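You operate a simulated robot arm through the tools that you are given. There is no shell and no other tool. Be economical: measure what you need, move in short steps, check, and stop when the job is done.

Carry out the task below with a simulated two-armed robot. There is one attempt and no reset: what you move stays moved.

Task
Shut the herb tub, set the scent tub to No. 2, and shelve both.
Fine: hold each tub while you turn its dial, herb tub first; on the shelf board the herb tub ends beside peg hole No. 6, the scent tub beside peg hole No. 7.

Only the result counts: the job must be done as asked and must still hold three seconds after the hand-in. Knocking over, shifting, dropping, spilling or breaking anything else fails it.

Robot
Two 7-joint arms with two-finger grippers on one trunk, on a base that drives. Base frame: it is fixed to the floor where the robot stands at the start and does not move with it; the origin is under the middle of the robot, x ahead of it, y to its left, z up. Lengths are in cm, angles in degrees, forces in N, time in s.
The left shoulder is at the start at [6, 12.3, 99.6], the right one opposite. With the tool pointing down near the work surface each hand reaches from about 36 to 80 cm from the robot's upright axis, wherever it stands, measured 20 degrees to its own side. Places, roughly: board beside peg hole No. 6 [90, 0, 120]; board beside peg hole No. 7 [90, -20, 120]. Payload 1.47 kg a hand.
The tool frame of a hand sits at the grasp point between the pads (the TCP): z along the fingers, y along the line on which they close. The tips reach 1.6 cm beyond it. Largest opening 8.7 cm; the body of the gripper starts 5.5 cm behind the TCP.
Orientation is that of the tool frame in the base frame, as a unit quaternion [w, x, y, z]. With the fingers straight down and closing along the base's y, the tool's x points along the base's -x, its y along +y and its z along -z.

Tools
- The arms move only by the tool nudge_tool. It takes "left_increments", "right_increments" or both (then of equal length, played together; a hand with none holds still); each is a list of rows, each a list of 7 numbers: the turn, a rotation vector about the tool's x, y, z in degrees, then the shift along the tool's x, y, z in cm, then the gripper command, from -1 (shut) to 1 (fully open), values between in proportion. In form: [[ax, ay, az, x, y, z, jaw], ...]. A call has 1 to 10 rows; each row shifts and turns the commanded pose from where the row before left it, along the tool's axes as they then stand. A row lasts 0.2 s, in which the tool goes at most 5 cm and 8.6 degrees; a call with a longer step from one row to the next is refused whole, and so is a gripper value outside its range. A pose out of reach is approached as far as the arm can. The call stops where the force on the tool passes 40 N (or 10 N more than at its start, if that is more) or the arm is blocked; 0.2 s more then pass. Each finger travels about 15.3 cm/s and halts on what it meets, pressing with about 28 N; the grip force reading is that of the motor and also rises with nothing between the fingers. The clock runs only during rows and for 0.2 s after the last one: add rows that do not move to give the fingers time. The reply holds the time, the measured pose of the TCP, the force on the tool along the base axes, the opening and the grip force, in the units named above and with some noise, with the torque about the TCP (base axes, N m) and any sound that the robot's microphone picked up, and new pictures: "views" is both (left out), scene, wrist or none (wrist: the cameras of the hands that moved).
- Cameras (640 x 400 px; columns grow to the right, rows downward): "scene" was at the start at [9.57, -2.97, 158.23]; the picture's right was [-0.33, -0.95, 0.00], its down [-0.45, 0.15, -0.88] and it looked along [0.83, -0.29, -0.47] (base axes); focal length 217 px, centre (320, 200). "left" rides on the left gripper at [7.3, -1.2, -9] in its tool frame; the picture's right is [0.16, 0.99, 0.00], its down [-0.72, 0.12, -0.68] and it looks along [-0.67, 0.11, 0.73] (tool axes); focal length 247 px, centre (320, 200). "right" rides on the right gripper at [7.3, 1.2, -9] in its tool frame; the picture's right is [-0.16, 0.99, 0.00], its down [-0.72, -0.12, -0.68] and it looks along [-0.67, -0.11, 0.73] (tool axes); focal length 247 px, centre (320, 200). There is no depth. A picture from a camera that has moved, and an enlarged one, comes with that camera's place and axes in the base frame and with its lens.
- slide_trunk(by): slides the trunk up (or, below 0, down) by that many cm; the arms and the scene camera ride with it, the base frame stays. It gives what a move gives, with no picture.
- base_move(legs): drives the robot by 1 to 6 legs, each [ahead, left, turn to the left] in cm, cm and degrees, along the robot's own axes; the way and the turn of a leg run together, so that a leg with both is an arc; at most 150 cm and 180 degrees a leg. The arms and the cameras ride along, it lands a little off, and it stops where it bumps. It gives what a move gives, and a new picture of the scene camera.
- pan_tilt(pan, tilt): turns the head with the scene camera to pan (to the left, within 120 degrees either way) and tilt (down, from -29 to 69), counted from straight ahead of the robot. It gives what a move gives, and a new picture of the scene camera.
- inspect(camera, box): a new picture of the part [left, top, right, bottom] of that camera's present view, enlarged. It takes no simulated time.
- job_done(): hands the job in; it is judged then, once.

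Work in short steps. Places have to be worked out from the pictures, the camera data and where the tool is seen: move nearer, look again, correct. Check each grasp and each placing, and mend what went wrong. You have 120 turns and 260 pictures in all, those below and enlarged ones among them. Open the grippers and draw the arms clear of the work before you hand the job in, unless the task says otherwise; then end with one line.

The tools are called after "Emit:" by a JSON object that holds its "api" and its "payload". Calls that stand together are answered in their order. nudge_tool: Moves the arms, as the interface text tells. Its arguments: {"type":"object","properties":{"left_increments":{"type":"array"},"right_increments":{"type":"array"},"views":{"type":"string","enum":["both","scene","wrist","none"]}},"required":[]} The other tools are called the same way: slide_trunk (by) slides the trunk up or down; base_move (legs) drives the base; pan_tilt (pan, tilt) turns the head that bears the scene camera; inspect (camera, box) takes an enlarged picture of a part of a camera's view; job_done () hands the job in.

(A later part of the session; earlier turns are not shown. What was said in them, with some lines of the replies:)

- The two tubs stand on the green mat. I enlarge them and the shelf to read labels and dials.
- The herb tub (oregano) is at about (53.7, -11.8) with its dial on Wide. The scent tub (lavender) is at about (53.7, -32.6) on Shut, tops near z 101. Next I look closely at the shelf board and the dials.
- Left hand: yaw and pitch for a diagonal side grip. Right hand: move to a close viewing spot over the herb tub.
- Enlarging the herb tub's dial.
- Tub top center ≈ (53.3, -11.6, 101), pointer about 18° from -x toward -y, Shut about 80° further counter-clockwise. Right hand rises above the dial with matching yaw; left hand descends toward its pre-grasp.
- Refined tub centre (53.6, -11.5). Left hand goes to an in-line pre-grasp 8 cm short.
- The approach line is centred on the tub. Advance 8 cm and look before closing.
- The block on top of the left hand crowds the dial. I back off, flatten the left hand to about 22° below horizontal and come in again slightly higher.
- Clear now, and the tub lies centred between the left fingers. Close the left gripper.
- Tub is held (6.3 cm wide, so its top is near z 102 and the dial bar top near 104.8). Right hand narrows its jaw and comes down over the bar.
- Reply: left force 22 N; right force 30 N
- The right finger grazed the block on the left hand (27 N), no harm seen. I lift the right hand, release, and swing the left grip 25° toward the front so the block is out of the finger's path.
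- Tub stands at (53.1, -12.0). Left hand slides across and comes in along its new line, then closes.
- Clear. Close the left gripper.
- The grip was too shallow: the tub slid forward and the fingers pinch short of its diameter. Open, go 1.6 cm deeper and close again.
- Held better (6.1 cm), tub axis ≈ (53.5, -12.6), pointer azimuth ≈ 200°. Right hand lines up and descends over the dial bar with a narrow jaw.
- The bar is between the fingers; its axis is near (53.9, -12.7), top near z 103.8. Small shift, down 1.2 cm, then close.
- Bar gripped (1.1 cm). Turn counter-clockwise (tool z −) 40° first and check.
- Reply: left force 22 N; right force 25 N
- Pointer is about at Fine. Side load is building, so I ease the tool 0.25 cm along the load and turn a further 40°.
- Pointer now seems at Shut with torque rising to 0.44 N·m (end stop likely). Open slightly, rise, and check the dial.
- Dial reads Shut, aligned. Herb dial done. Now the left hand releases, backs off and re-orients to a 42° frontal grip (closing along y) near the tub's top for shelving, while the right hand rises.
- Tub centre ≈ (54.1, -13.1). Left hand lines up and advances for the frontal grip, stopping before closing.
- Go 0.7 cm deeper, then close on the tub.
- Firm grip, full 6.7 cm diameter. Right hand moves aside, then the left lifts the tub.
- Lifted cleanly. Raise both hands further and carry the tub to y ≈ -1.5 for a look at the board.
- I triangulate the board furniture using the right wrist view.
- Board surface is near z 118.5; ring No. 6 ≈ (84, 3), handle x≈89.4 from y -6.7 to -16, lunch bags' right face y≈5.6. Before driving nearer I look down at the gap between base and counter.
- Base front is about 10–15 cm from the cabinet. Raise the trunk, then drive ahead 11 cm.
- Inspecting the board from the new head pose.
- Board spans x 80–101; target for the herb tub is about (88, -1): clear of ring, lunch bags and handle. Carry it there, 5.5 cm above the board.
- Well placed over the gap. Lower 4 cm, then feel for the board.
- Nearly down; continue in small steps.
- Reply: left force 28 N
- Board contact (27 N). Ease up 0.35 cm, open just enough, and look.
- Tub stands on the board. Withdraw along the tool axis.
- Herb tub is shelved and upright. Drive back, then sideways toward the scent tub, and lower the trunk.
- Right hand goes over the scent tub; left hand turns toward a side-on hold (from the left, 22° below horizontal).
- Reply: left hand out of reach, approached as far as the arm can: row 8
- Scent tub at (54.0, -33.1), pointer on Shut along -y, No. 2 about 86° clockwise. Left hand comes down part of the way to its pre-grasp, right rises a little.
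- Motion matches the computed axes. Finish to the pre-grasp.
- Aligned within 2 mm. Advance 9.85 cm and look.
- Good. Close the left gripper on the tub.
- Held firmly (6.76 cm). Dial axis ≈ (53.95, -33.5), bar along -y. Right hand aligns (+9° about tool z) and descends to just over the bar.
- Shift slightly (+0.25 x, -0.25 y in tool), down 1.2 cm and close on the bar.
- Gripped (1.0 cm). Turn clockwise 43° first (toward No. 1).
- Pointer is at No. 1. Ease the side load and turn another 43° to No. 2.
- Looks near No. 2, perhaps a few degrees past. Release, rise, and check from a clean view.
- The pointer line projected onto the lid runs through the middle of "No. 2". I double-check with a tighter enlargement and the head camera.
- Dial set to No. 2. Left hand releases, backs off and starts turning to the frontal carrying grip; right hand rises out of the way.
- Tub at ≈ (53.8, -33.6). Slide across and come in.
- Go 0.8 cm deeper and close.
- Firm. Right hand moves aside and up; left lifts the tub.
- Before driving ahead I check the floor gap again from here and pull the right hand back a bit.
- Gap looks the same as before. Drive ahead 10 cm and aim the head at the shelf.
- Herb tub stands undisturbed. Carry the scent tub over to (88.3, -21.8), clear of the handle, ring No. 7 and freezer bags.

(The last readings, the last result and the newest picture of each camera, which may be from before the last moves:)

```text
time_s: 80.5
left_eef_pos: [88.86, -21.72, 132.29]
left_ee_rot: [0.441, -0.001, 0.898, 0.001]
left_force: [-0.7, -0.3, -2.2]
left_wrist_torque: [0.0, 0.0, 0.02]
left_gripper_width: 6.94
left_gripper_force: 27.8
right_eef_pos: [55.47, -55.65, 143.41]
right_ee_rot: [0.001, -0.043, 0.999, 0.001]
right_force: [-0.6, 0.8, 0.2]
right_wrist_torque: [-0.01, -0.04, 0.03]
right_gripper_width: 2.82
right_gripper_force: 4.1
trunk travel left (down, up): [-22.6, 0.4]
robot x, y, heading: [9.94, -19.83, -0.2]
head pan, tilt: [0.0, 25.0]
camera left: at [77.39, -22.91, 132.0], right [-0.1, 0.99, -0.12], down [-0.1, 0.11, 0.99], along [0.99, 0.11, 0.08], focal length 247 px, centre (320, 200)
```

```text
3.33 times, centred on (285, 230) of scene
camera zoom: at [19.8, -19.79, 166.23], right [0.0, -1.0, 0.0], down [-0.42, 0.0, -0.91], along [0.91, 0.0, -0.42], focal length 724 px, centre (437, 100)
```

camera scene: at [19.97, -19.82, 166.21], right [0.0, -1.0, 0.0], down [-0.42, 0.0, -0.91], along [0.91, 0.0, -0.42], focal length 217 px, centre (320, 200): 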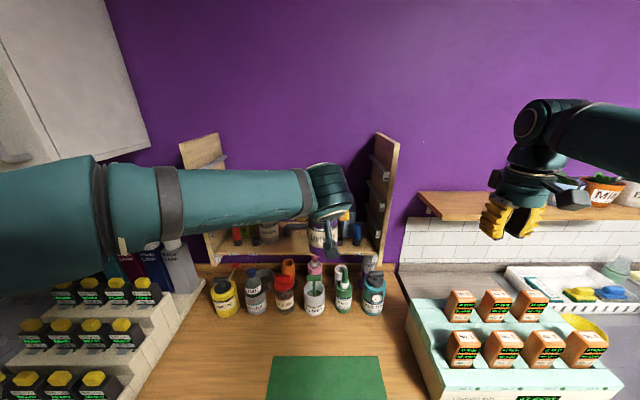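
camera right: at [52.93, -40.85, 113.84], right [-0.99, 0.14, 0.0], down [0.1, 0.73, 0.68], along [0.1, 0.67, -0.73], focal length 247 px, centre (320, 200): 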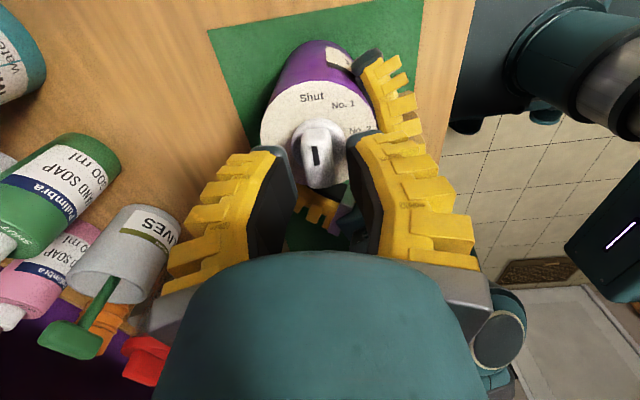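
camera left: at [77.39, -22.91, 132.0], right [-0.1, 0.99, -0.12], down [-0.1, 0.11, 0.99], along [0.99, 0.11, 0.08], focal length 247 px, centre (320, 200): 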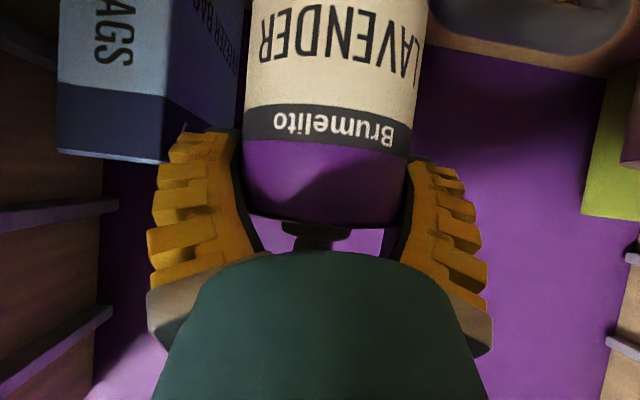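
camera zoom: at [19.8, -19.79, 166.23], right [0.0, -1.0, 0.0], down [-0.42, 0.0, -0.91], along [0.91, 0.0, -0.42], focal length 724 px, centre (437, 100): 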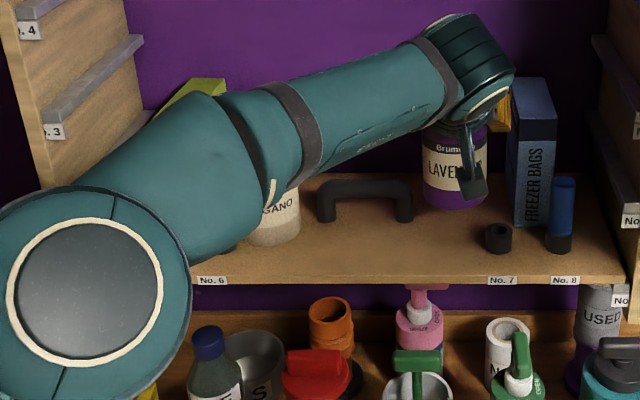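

Clear on both sides. Lower 4.2 cm, then feel for contact.

Emit:
{"api": "nudge_tool", "payload": {"left_increments": [[0, 0, 0, 1.18, 0, 0.92, -1], [0, 0, 0, 1.18, 0, 0.92, -1], [0, 0, 0, 0.95, 0, 0.74, -1], [0, 0, 0, 0, 0, 0, -1]], "views": "none"}}

Emit:
{"api": "nudge_tool", "payload": {"left_increments": [[0, 0, 0, 0.28, 0, 0.22, -1], [0, 0, 0, 0.28, 0, 0.22, -1], [0, 0, 0, 0, 0, 0, -1]], "views": "none"}}

Emit:
{"api": "inspect", "payload": {"camera": "scene", "box": [270, 190, 370, 250]}}

```text
time_s: 81.5
left_eef_pos: [88.82, -21.74, 127.87]
left_ee_rot: [0.44, 0.0, 0.898, 0.002]
left_force: [0.5, 0.6, -2.9]
left_wrist_torque: [-0.03, -0.01, -0.01]
left_gripper_width: 6.9
left_gripper_force: 28.1
right_eef_pos: [55.61, -55.63, 143.46]
right_ee_rot: [0.001, -0.043, 0.999, 0.0]
right_force: [-0.4, -0.5, 0.1]
right_wrist_torque: [0.03, 0.01, 0.01]
right_gripper_width: 2.82
right_gripper_force: 4.6
trunk travel left (down, up): [-22.6, 0.4]
robot x, y, heading: [9.86, -19.87, -0.1]
head pan, tilt: [0.0, 25.0]
```

```text
time_s: 82.2
left_eef_pos: [88.74, -21.77, 127.57]
left_ee_rot: [0.443, -0.001, 0.897, 0.001]
left_force: [4.3, -2.9, 17.0]
left_wrist_torque: [0.37, -0.07, -0.1]
left_gripper_width: 6.96
left_gripper_force: 27.8
right_eef_pos: [55.51, -55.76, 143.35]
right_ee_rot: [0.001, -0.043, 0.999, 0.001]
right_force: [-0.1, -0.7, 0.1]
right_wrist_torque: [0.02, -0.02, -0.01]
right_gripper_width: 2.79
right_gripper_force: 5.1
trunk travel left (down, up): [-22.6, 0.4]
robot x, y, heading: [9.61, -19.68, 0.1]
head pan, tilt: [0.0, 25.0]
```

```text
6.40 times, centred on (320, 220) of scene
camera zoom: at [19.79, -19.85, 166.25], right [0.0, -1.0, 0.0], down [-0.42, 0.0, -0.91], along [0.91, 0.0, -0.42], focal length 1389 px, centre (320, 72)
```

zoom: 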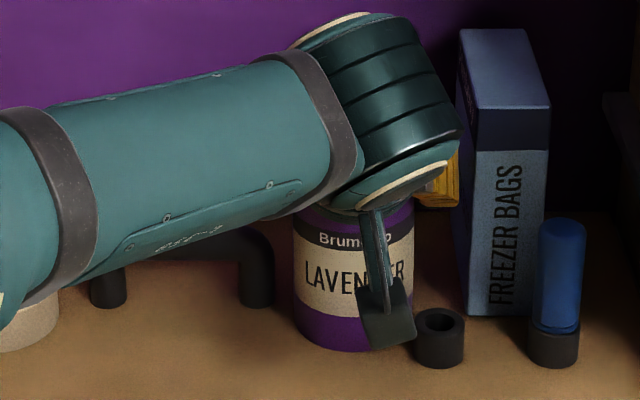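

In contact with the board (17 N). Ease up 0.2 cm, open, and withdraw along the tool axis.

Emit:
{"api": "nudge_tool", "payload": {"left_increments": [[0, 0, 0, -0.16, 0, -0.12, -1], [0, 0, 0, 0, 0, 0, 0.7], [0, 0, 0, 0, 0, 0, 0.8], [0, 0, 0, 0, 0, 0, 0.8], [0, 0, 0, 0, 0, 0, 0.8]], "views": "wrist"}}

Emit:
{"api": "inspect", "payload": {"camera": "scene", "box": [270, 190, 370, 250]}}

```text
time_s: 83.5
left_eef_pos: [88.8, -21.78, 127.36]
left_ee_rot: [0.44, -0.001, 0.898, 0.002]
left_force: [0.5, 1.3, -0.5]
left_wrist_torque: [0.04, 0.03, 0.0]
left_gripper_width: 8.03
left_gripper_force: 0.9
right_eef_pos: [55.6, -55.68, 143.32]
right_ee_rot: [0.0, -0.042, 0.999, 0.0]
right_force: [-0.3, -0.7, -0.1]
right_wrist_torque: [0.01, 0.0, 0.0]
right_gripper_width: 2.81
right_gripper_force: 4.5
trunk travel left (down, up): [-22.6, 0.4]
robot x, y, heading: [9.81, -19.77, -0.4]
head pan, tilt: [0.0, 25.0]
camera left: at [77.4, -22.93, 127.19], right [-0.1, 0.99, -0.12], down [-0.09, 0.11, 0.99], along [0.99, 0.11, 0.08], focal length 247 px, centre (320, 200)
```

left: 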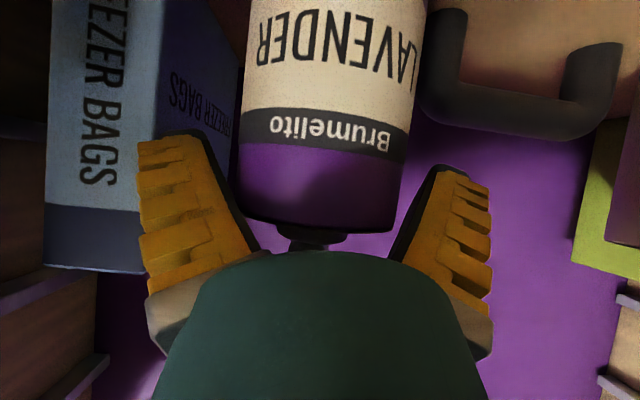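

```text
6.40 times, centred on (320, 220) of scene
camera zoom: at [19.91, -19.82, 166.22], right [0.0, -1.0, 0.0], down [-0.42, 0.0, -0.91], along [0.91, 0.0, -0.42], focal length 1389 px, centre (320, 72)
```

zoom: 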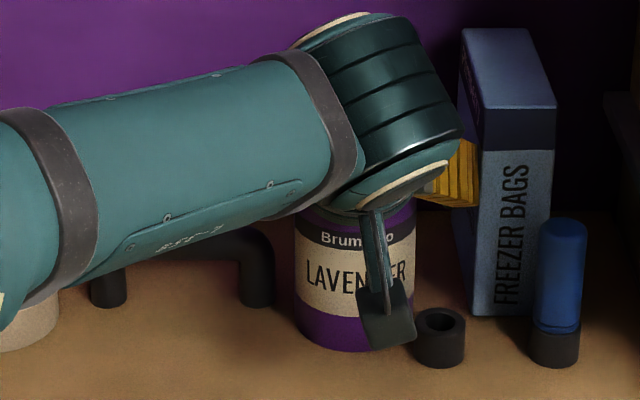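

The right-hand finger's ribs seem to touch the freezer-bag box (its edge moved a few pixels). I draw the fingers in slightly, shift 0.2 cm away from it, and then withdraw.

Emit:
{"api": "nudge_tool", "payload": {"left_increments": [[0, 0, 0, 0, 0.1, 0, 0.72], [0, 0, 0, 0, 0.1, 0, 0.7], [0, 0, 0, 0, 0, 0, 0.7], [0, 0, 0, 0, 0, -1.5, 0.7], [0, 0, 0, 0, 0, -2.5, 0.7], [0, 0, 0, 0, 0, -4, 0.7], [0, 0, 0, 0, 0, -4.5, 0.7], [0, 0, 0, 0, 0, -4.5, 0.7], [0, 0, 0, 0, 0, -4.5, 0.7]], "views": "none"}}

Emit:
{"api": "inspect", "payload": {"camera": "scene", "box": [270, 190, 370, 250]}}

```text
time_s: 85.5
left_eef_pos: [71.64, -21.74, 140.78]
left_ee_rot: [0.44, -0.001, 0.898, 0.002]
left_force: [-0.2, -0.2, 0.0]
left_wrist_torque: [-0.06, 0.0, -0.03]
left_gripper_width: 7.68
left_gripper_force: 2.0
right_eef_pos: [55.51, -55.77, 143.4]
right_ee_rot: [0.001, -0.043, 0.999, 0.0]
right_force: [-0.1, 0.1, 0.1]
right_wrist_torque: [0.01, 0.02, 0.02]
right_gripper_width: 2.82
right_gripper_force: 4.6
trunk travel left (down, up): [-22.6, 0.4]
robot x, y, heading: [10.04, -19.59, -0.2]
head pan, tilt: [0.0, 25.0]
```

```text
6.40 times, centred on (320, 220) of scene
camera zoom: at [19.71, -19.82, 166.24], right [0.0, -1.0, 0.0], down [-0.42, 0.0, -0.91], along [0.91, 0.0, -0.42], focal length 1389 px, centre (320, 72)
```

zoom: 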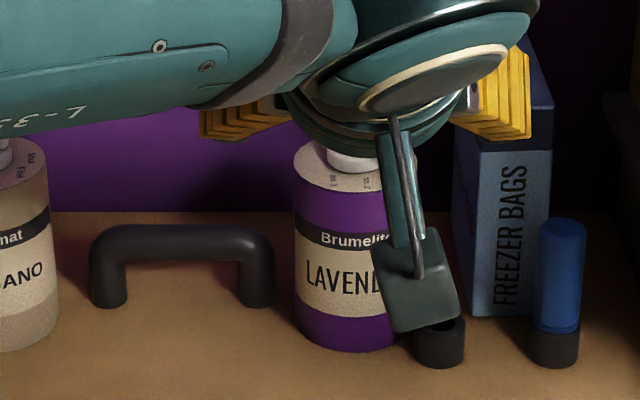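

The box moved only a couple of millimetres. Pull the left hand farther back and up, then drive back for a full check.

Emit:
{"api": "nudge_tool", "payload": {"left_increments": [[0, 0, 0, 0, 0, -4.5, 1], [0, 0, 0, 0, 0, -4.5, 1], [0, 0, 0, -2, 3.5, -1.5, 1], [0, 0, 0, -2, 3.5, -1.5, 1], [0, 0, 0, 0, 3.5, 0, 1]], "views": "none"}}

Emit:
{"api": "base_move", "payload": {"legs": [[-11, 0, 0]]}}

Emit:
{"api": "inspect", "payload": {"camera": "scene", "box": [190, 160, 390, 290]}}

```text
time_s: 86.7
left_eef_pos: [64.84, -10.88, 151.15]
left_ee_rot: [0.44, 0.0, 0.898, 0.001]
left_force: [-0.8, -0.8, -0.5]
left_wrist_torque: [-0.02, -0.02, -0.03]
left_gripper_width: 8.69
left_gripper_force: 0.0
right_eef_pos: [55.56, -55.47, 143.45]
right_ee_rot: [0.0, -0.044, 0.999, 0.0]
right_force: [-0.1, 0.9, -0.3]
right_wrist_torque: [-0.04, 0.0, -0.02]
right_gripper_width: 2.81
right_gripper_force: 4.5
trunk travel left (down, up): [-22.6, 0.4]
robot x, y, heading: [9.83, -19.65, -0.2]
head pan, tilt: [0.0, 25.0]
```

```text
time_s: 87.8
left_eef_pos: [54.1, -10.99, 151.05]
left_ee_rot: [0.44, 0.0, 0.898, 0.001]
left_force: [-1.3, -1.2, -0.2]
left_wrist_torque: [-0.04, -0.01, -0.01]
left_gripper_width: 8.72
left_gripper_force: 0.1
right_eef_pos: [44.84, -55.62, 143.31]
right_ee_rot: [0.0, -0.043, 0.999, 0.0]
right_force: [-0.8, -0.2, 0.8]
right_wrist_torque: [0.02, 0.0, 0.02]
right_gripper_width: 2.8
right_gripper_force: 4.7
trunk travel left (down, up): [-22.6, 0.4]
robot x, y, heading: [-1.04, -19.94, -0.3]
head pan, tilt: [0.0, 25.0]
camera scene: at [9.14, -19.82, 166.21], right [0.0, -1.0, 0.0], down [-0.42, 0.0, -0.91], along [0.91, 0.0, -0.42], focal length 217 px, centre (320, 200)
```

scene: 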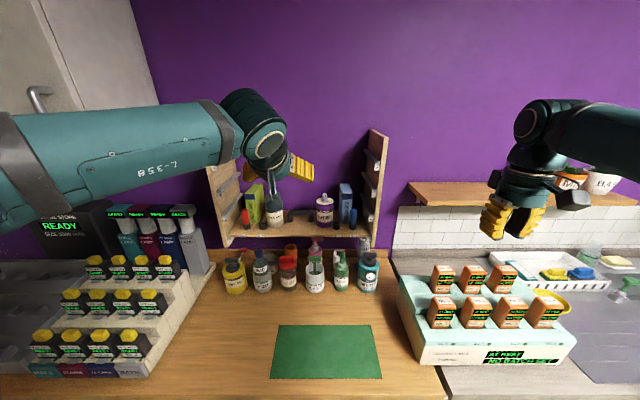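

```text
3.08 times, centred on (290, 225) of scene
camera zoom: at [9.14, -19.82, 166.21], right [0.0, -1.0, 0.0], down [-0.42, 0.0, -0.91], along [0.91, 0.0, -0.42], focal length 668 px, centre (412, 123)
```

zoom: 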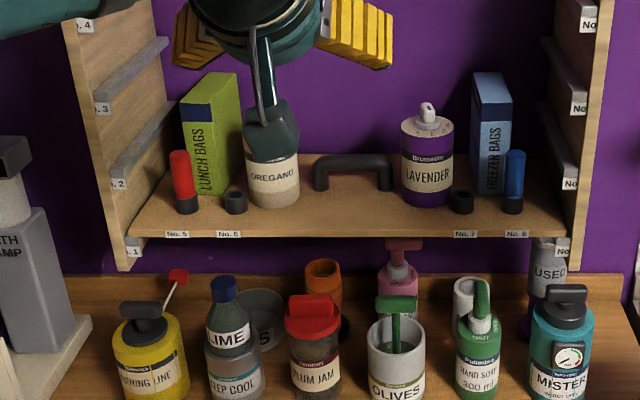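

Both tubs stand beside their holes. Move the left hand out of view, open the right gripper, and check the dials.

Emit:
{"api": "nudge_tool", "payload": {"left_increments": [[0, 0, 0, 0, 4, -2.5, 1], [0, 0, 0, 0, 4, -2.5, 1], [0, 0, 0, 0, 4, -2.5, 1], [0, 0, 0, 0, 4, -2.5, 1]], "right_increments": [[0, 0, 0, 0, 0, 0, 1], [0, 0, 0, 0, 0, 0, 1], [0, 0, 0, 0, 0, 0, 1], [0, 0, 0, 0, 0, 0, 1]], "views": "none"}}

Emit:
{"api": "inspect", "payload": {"camera": "scene", "box": [255, 180, 305, 235]}}

Emit:
{"api": "inspect", "payload": {"camera": "scene", "box": [300, 180, 370, 235]}}

```text
time_s: 88.8
left_eef_pos: [45.75, 5.18, 157.35]
left_ee_rot: [0.44, 0.0, 0.898, 0.0]
left_force: [-0.1, 0.9, 0.9]
left_wrist_torque: [0.01, 0.0, -0.01]
left_gripper_width: 8.68
left_gripper_force: 0.1
right_eef_pos: [44.76, -55.48, 143.45]
right_ee_rot: [0.001, -0.043, 0.999, 0.0]
right_force: [0.3, 0.1, 0.0]
right_wrist_torque: [-0.02, -0.01, 0.01]
right_gripper_width: 8.73
right_gripper_force: 0.0
trunk travel left (down, up): [-22.6, 0.4]
robot x, y, heading: [-0.87, -20.2, -0.2]
head pan, tilt: [0.0, 25.0]
```

```text
7.27 times, centred on (280, 208) of scene
camera zoom: at [8.99, -19.66, 166.23], right [0.0, -1.0, 0.0], down [-0.42, 0.0, -0.91], along [0.91, 0.0, -0.42], focal length 1579 px, centre (611, 146)
```

zoom: 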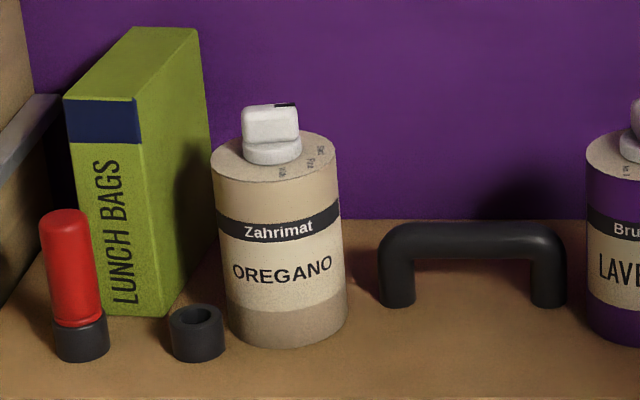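

```text
7.27 times, centred on (335, 208) of scene
camera zoom: at [8.99, -19.66, 166.23], right [0.0, -1.0, 0.0], down [-0.42, 0.0, -0.91], along [0.91, 0.0, -0.42], focal length 1579 px, centre (211, 146)
```

zoom: 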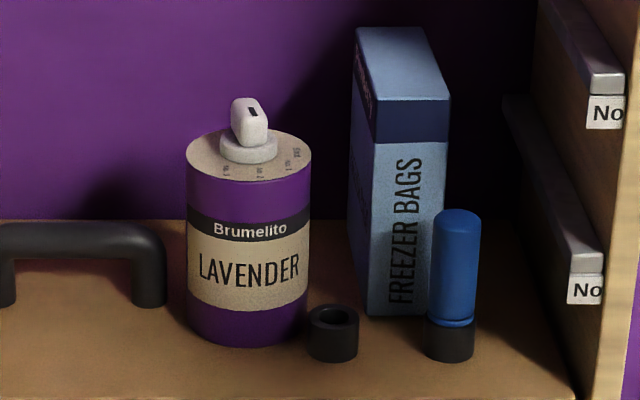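

Both dials read as set, both tubs stand upright at their places, and the hands are open and clear. Handing in.

Emit:
{"api": "job_done", "payload": {}}

```text
The job is handed in.
```

The job is handed in: the herb tub is shut and stands beside peg hole No. 6, and the scent tub is set to No. 2 and stands beside peg hole No. 7. While I was releasing the scent tub, a finger nudged the freezer-bag box beside it by about 2–3 mm.
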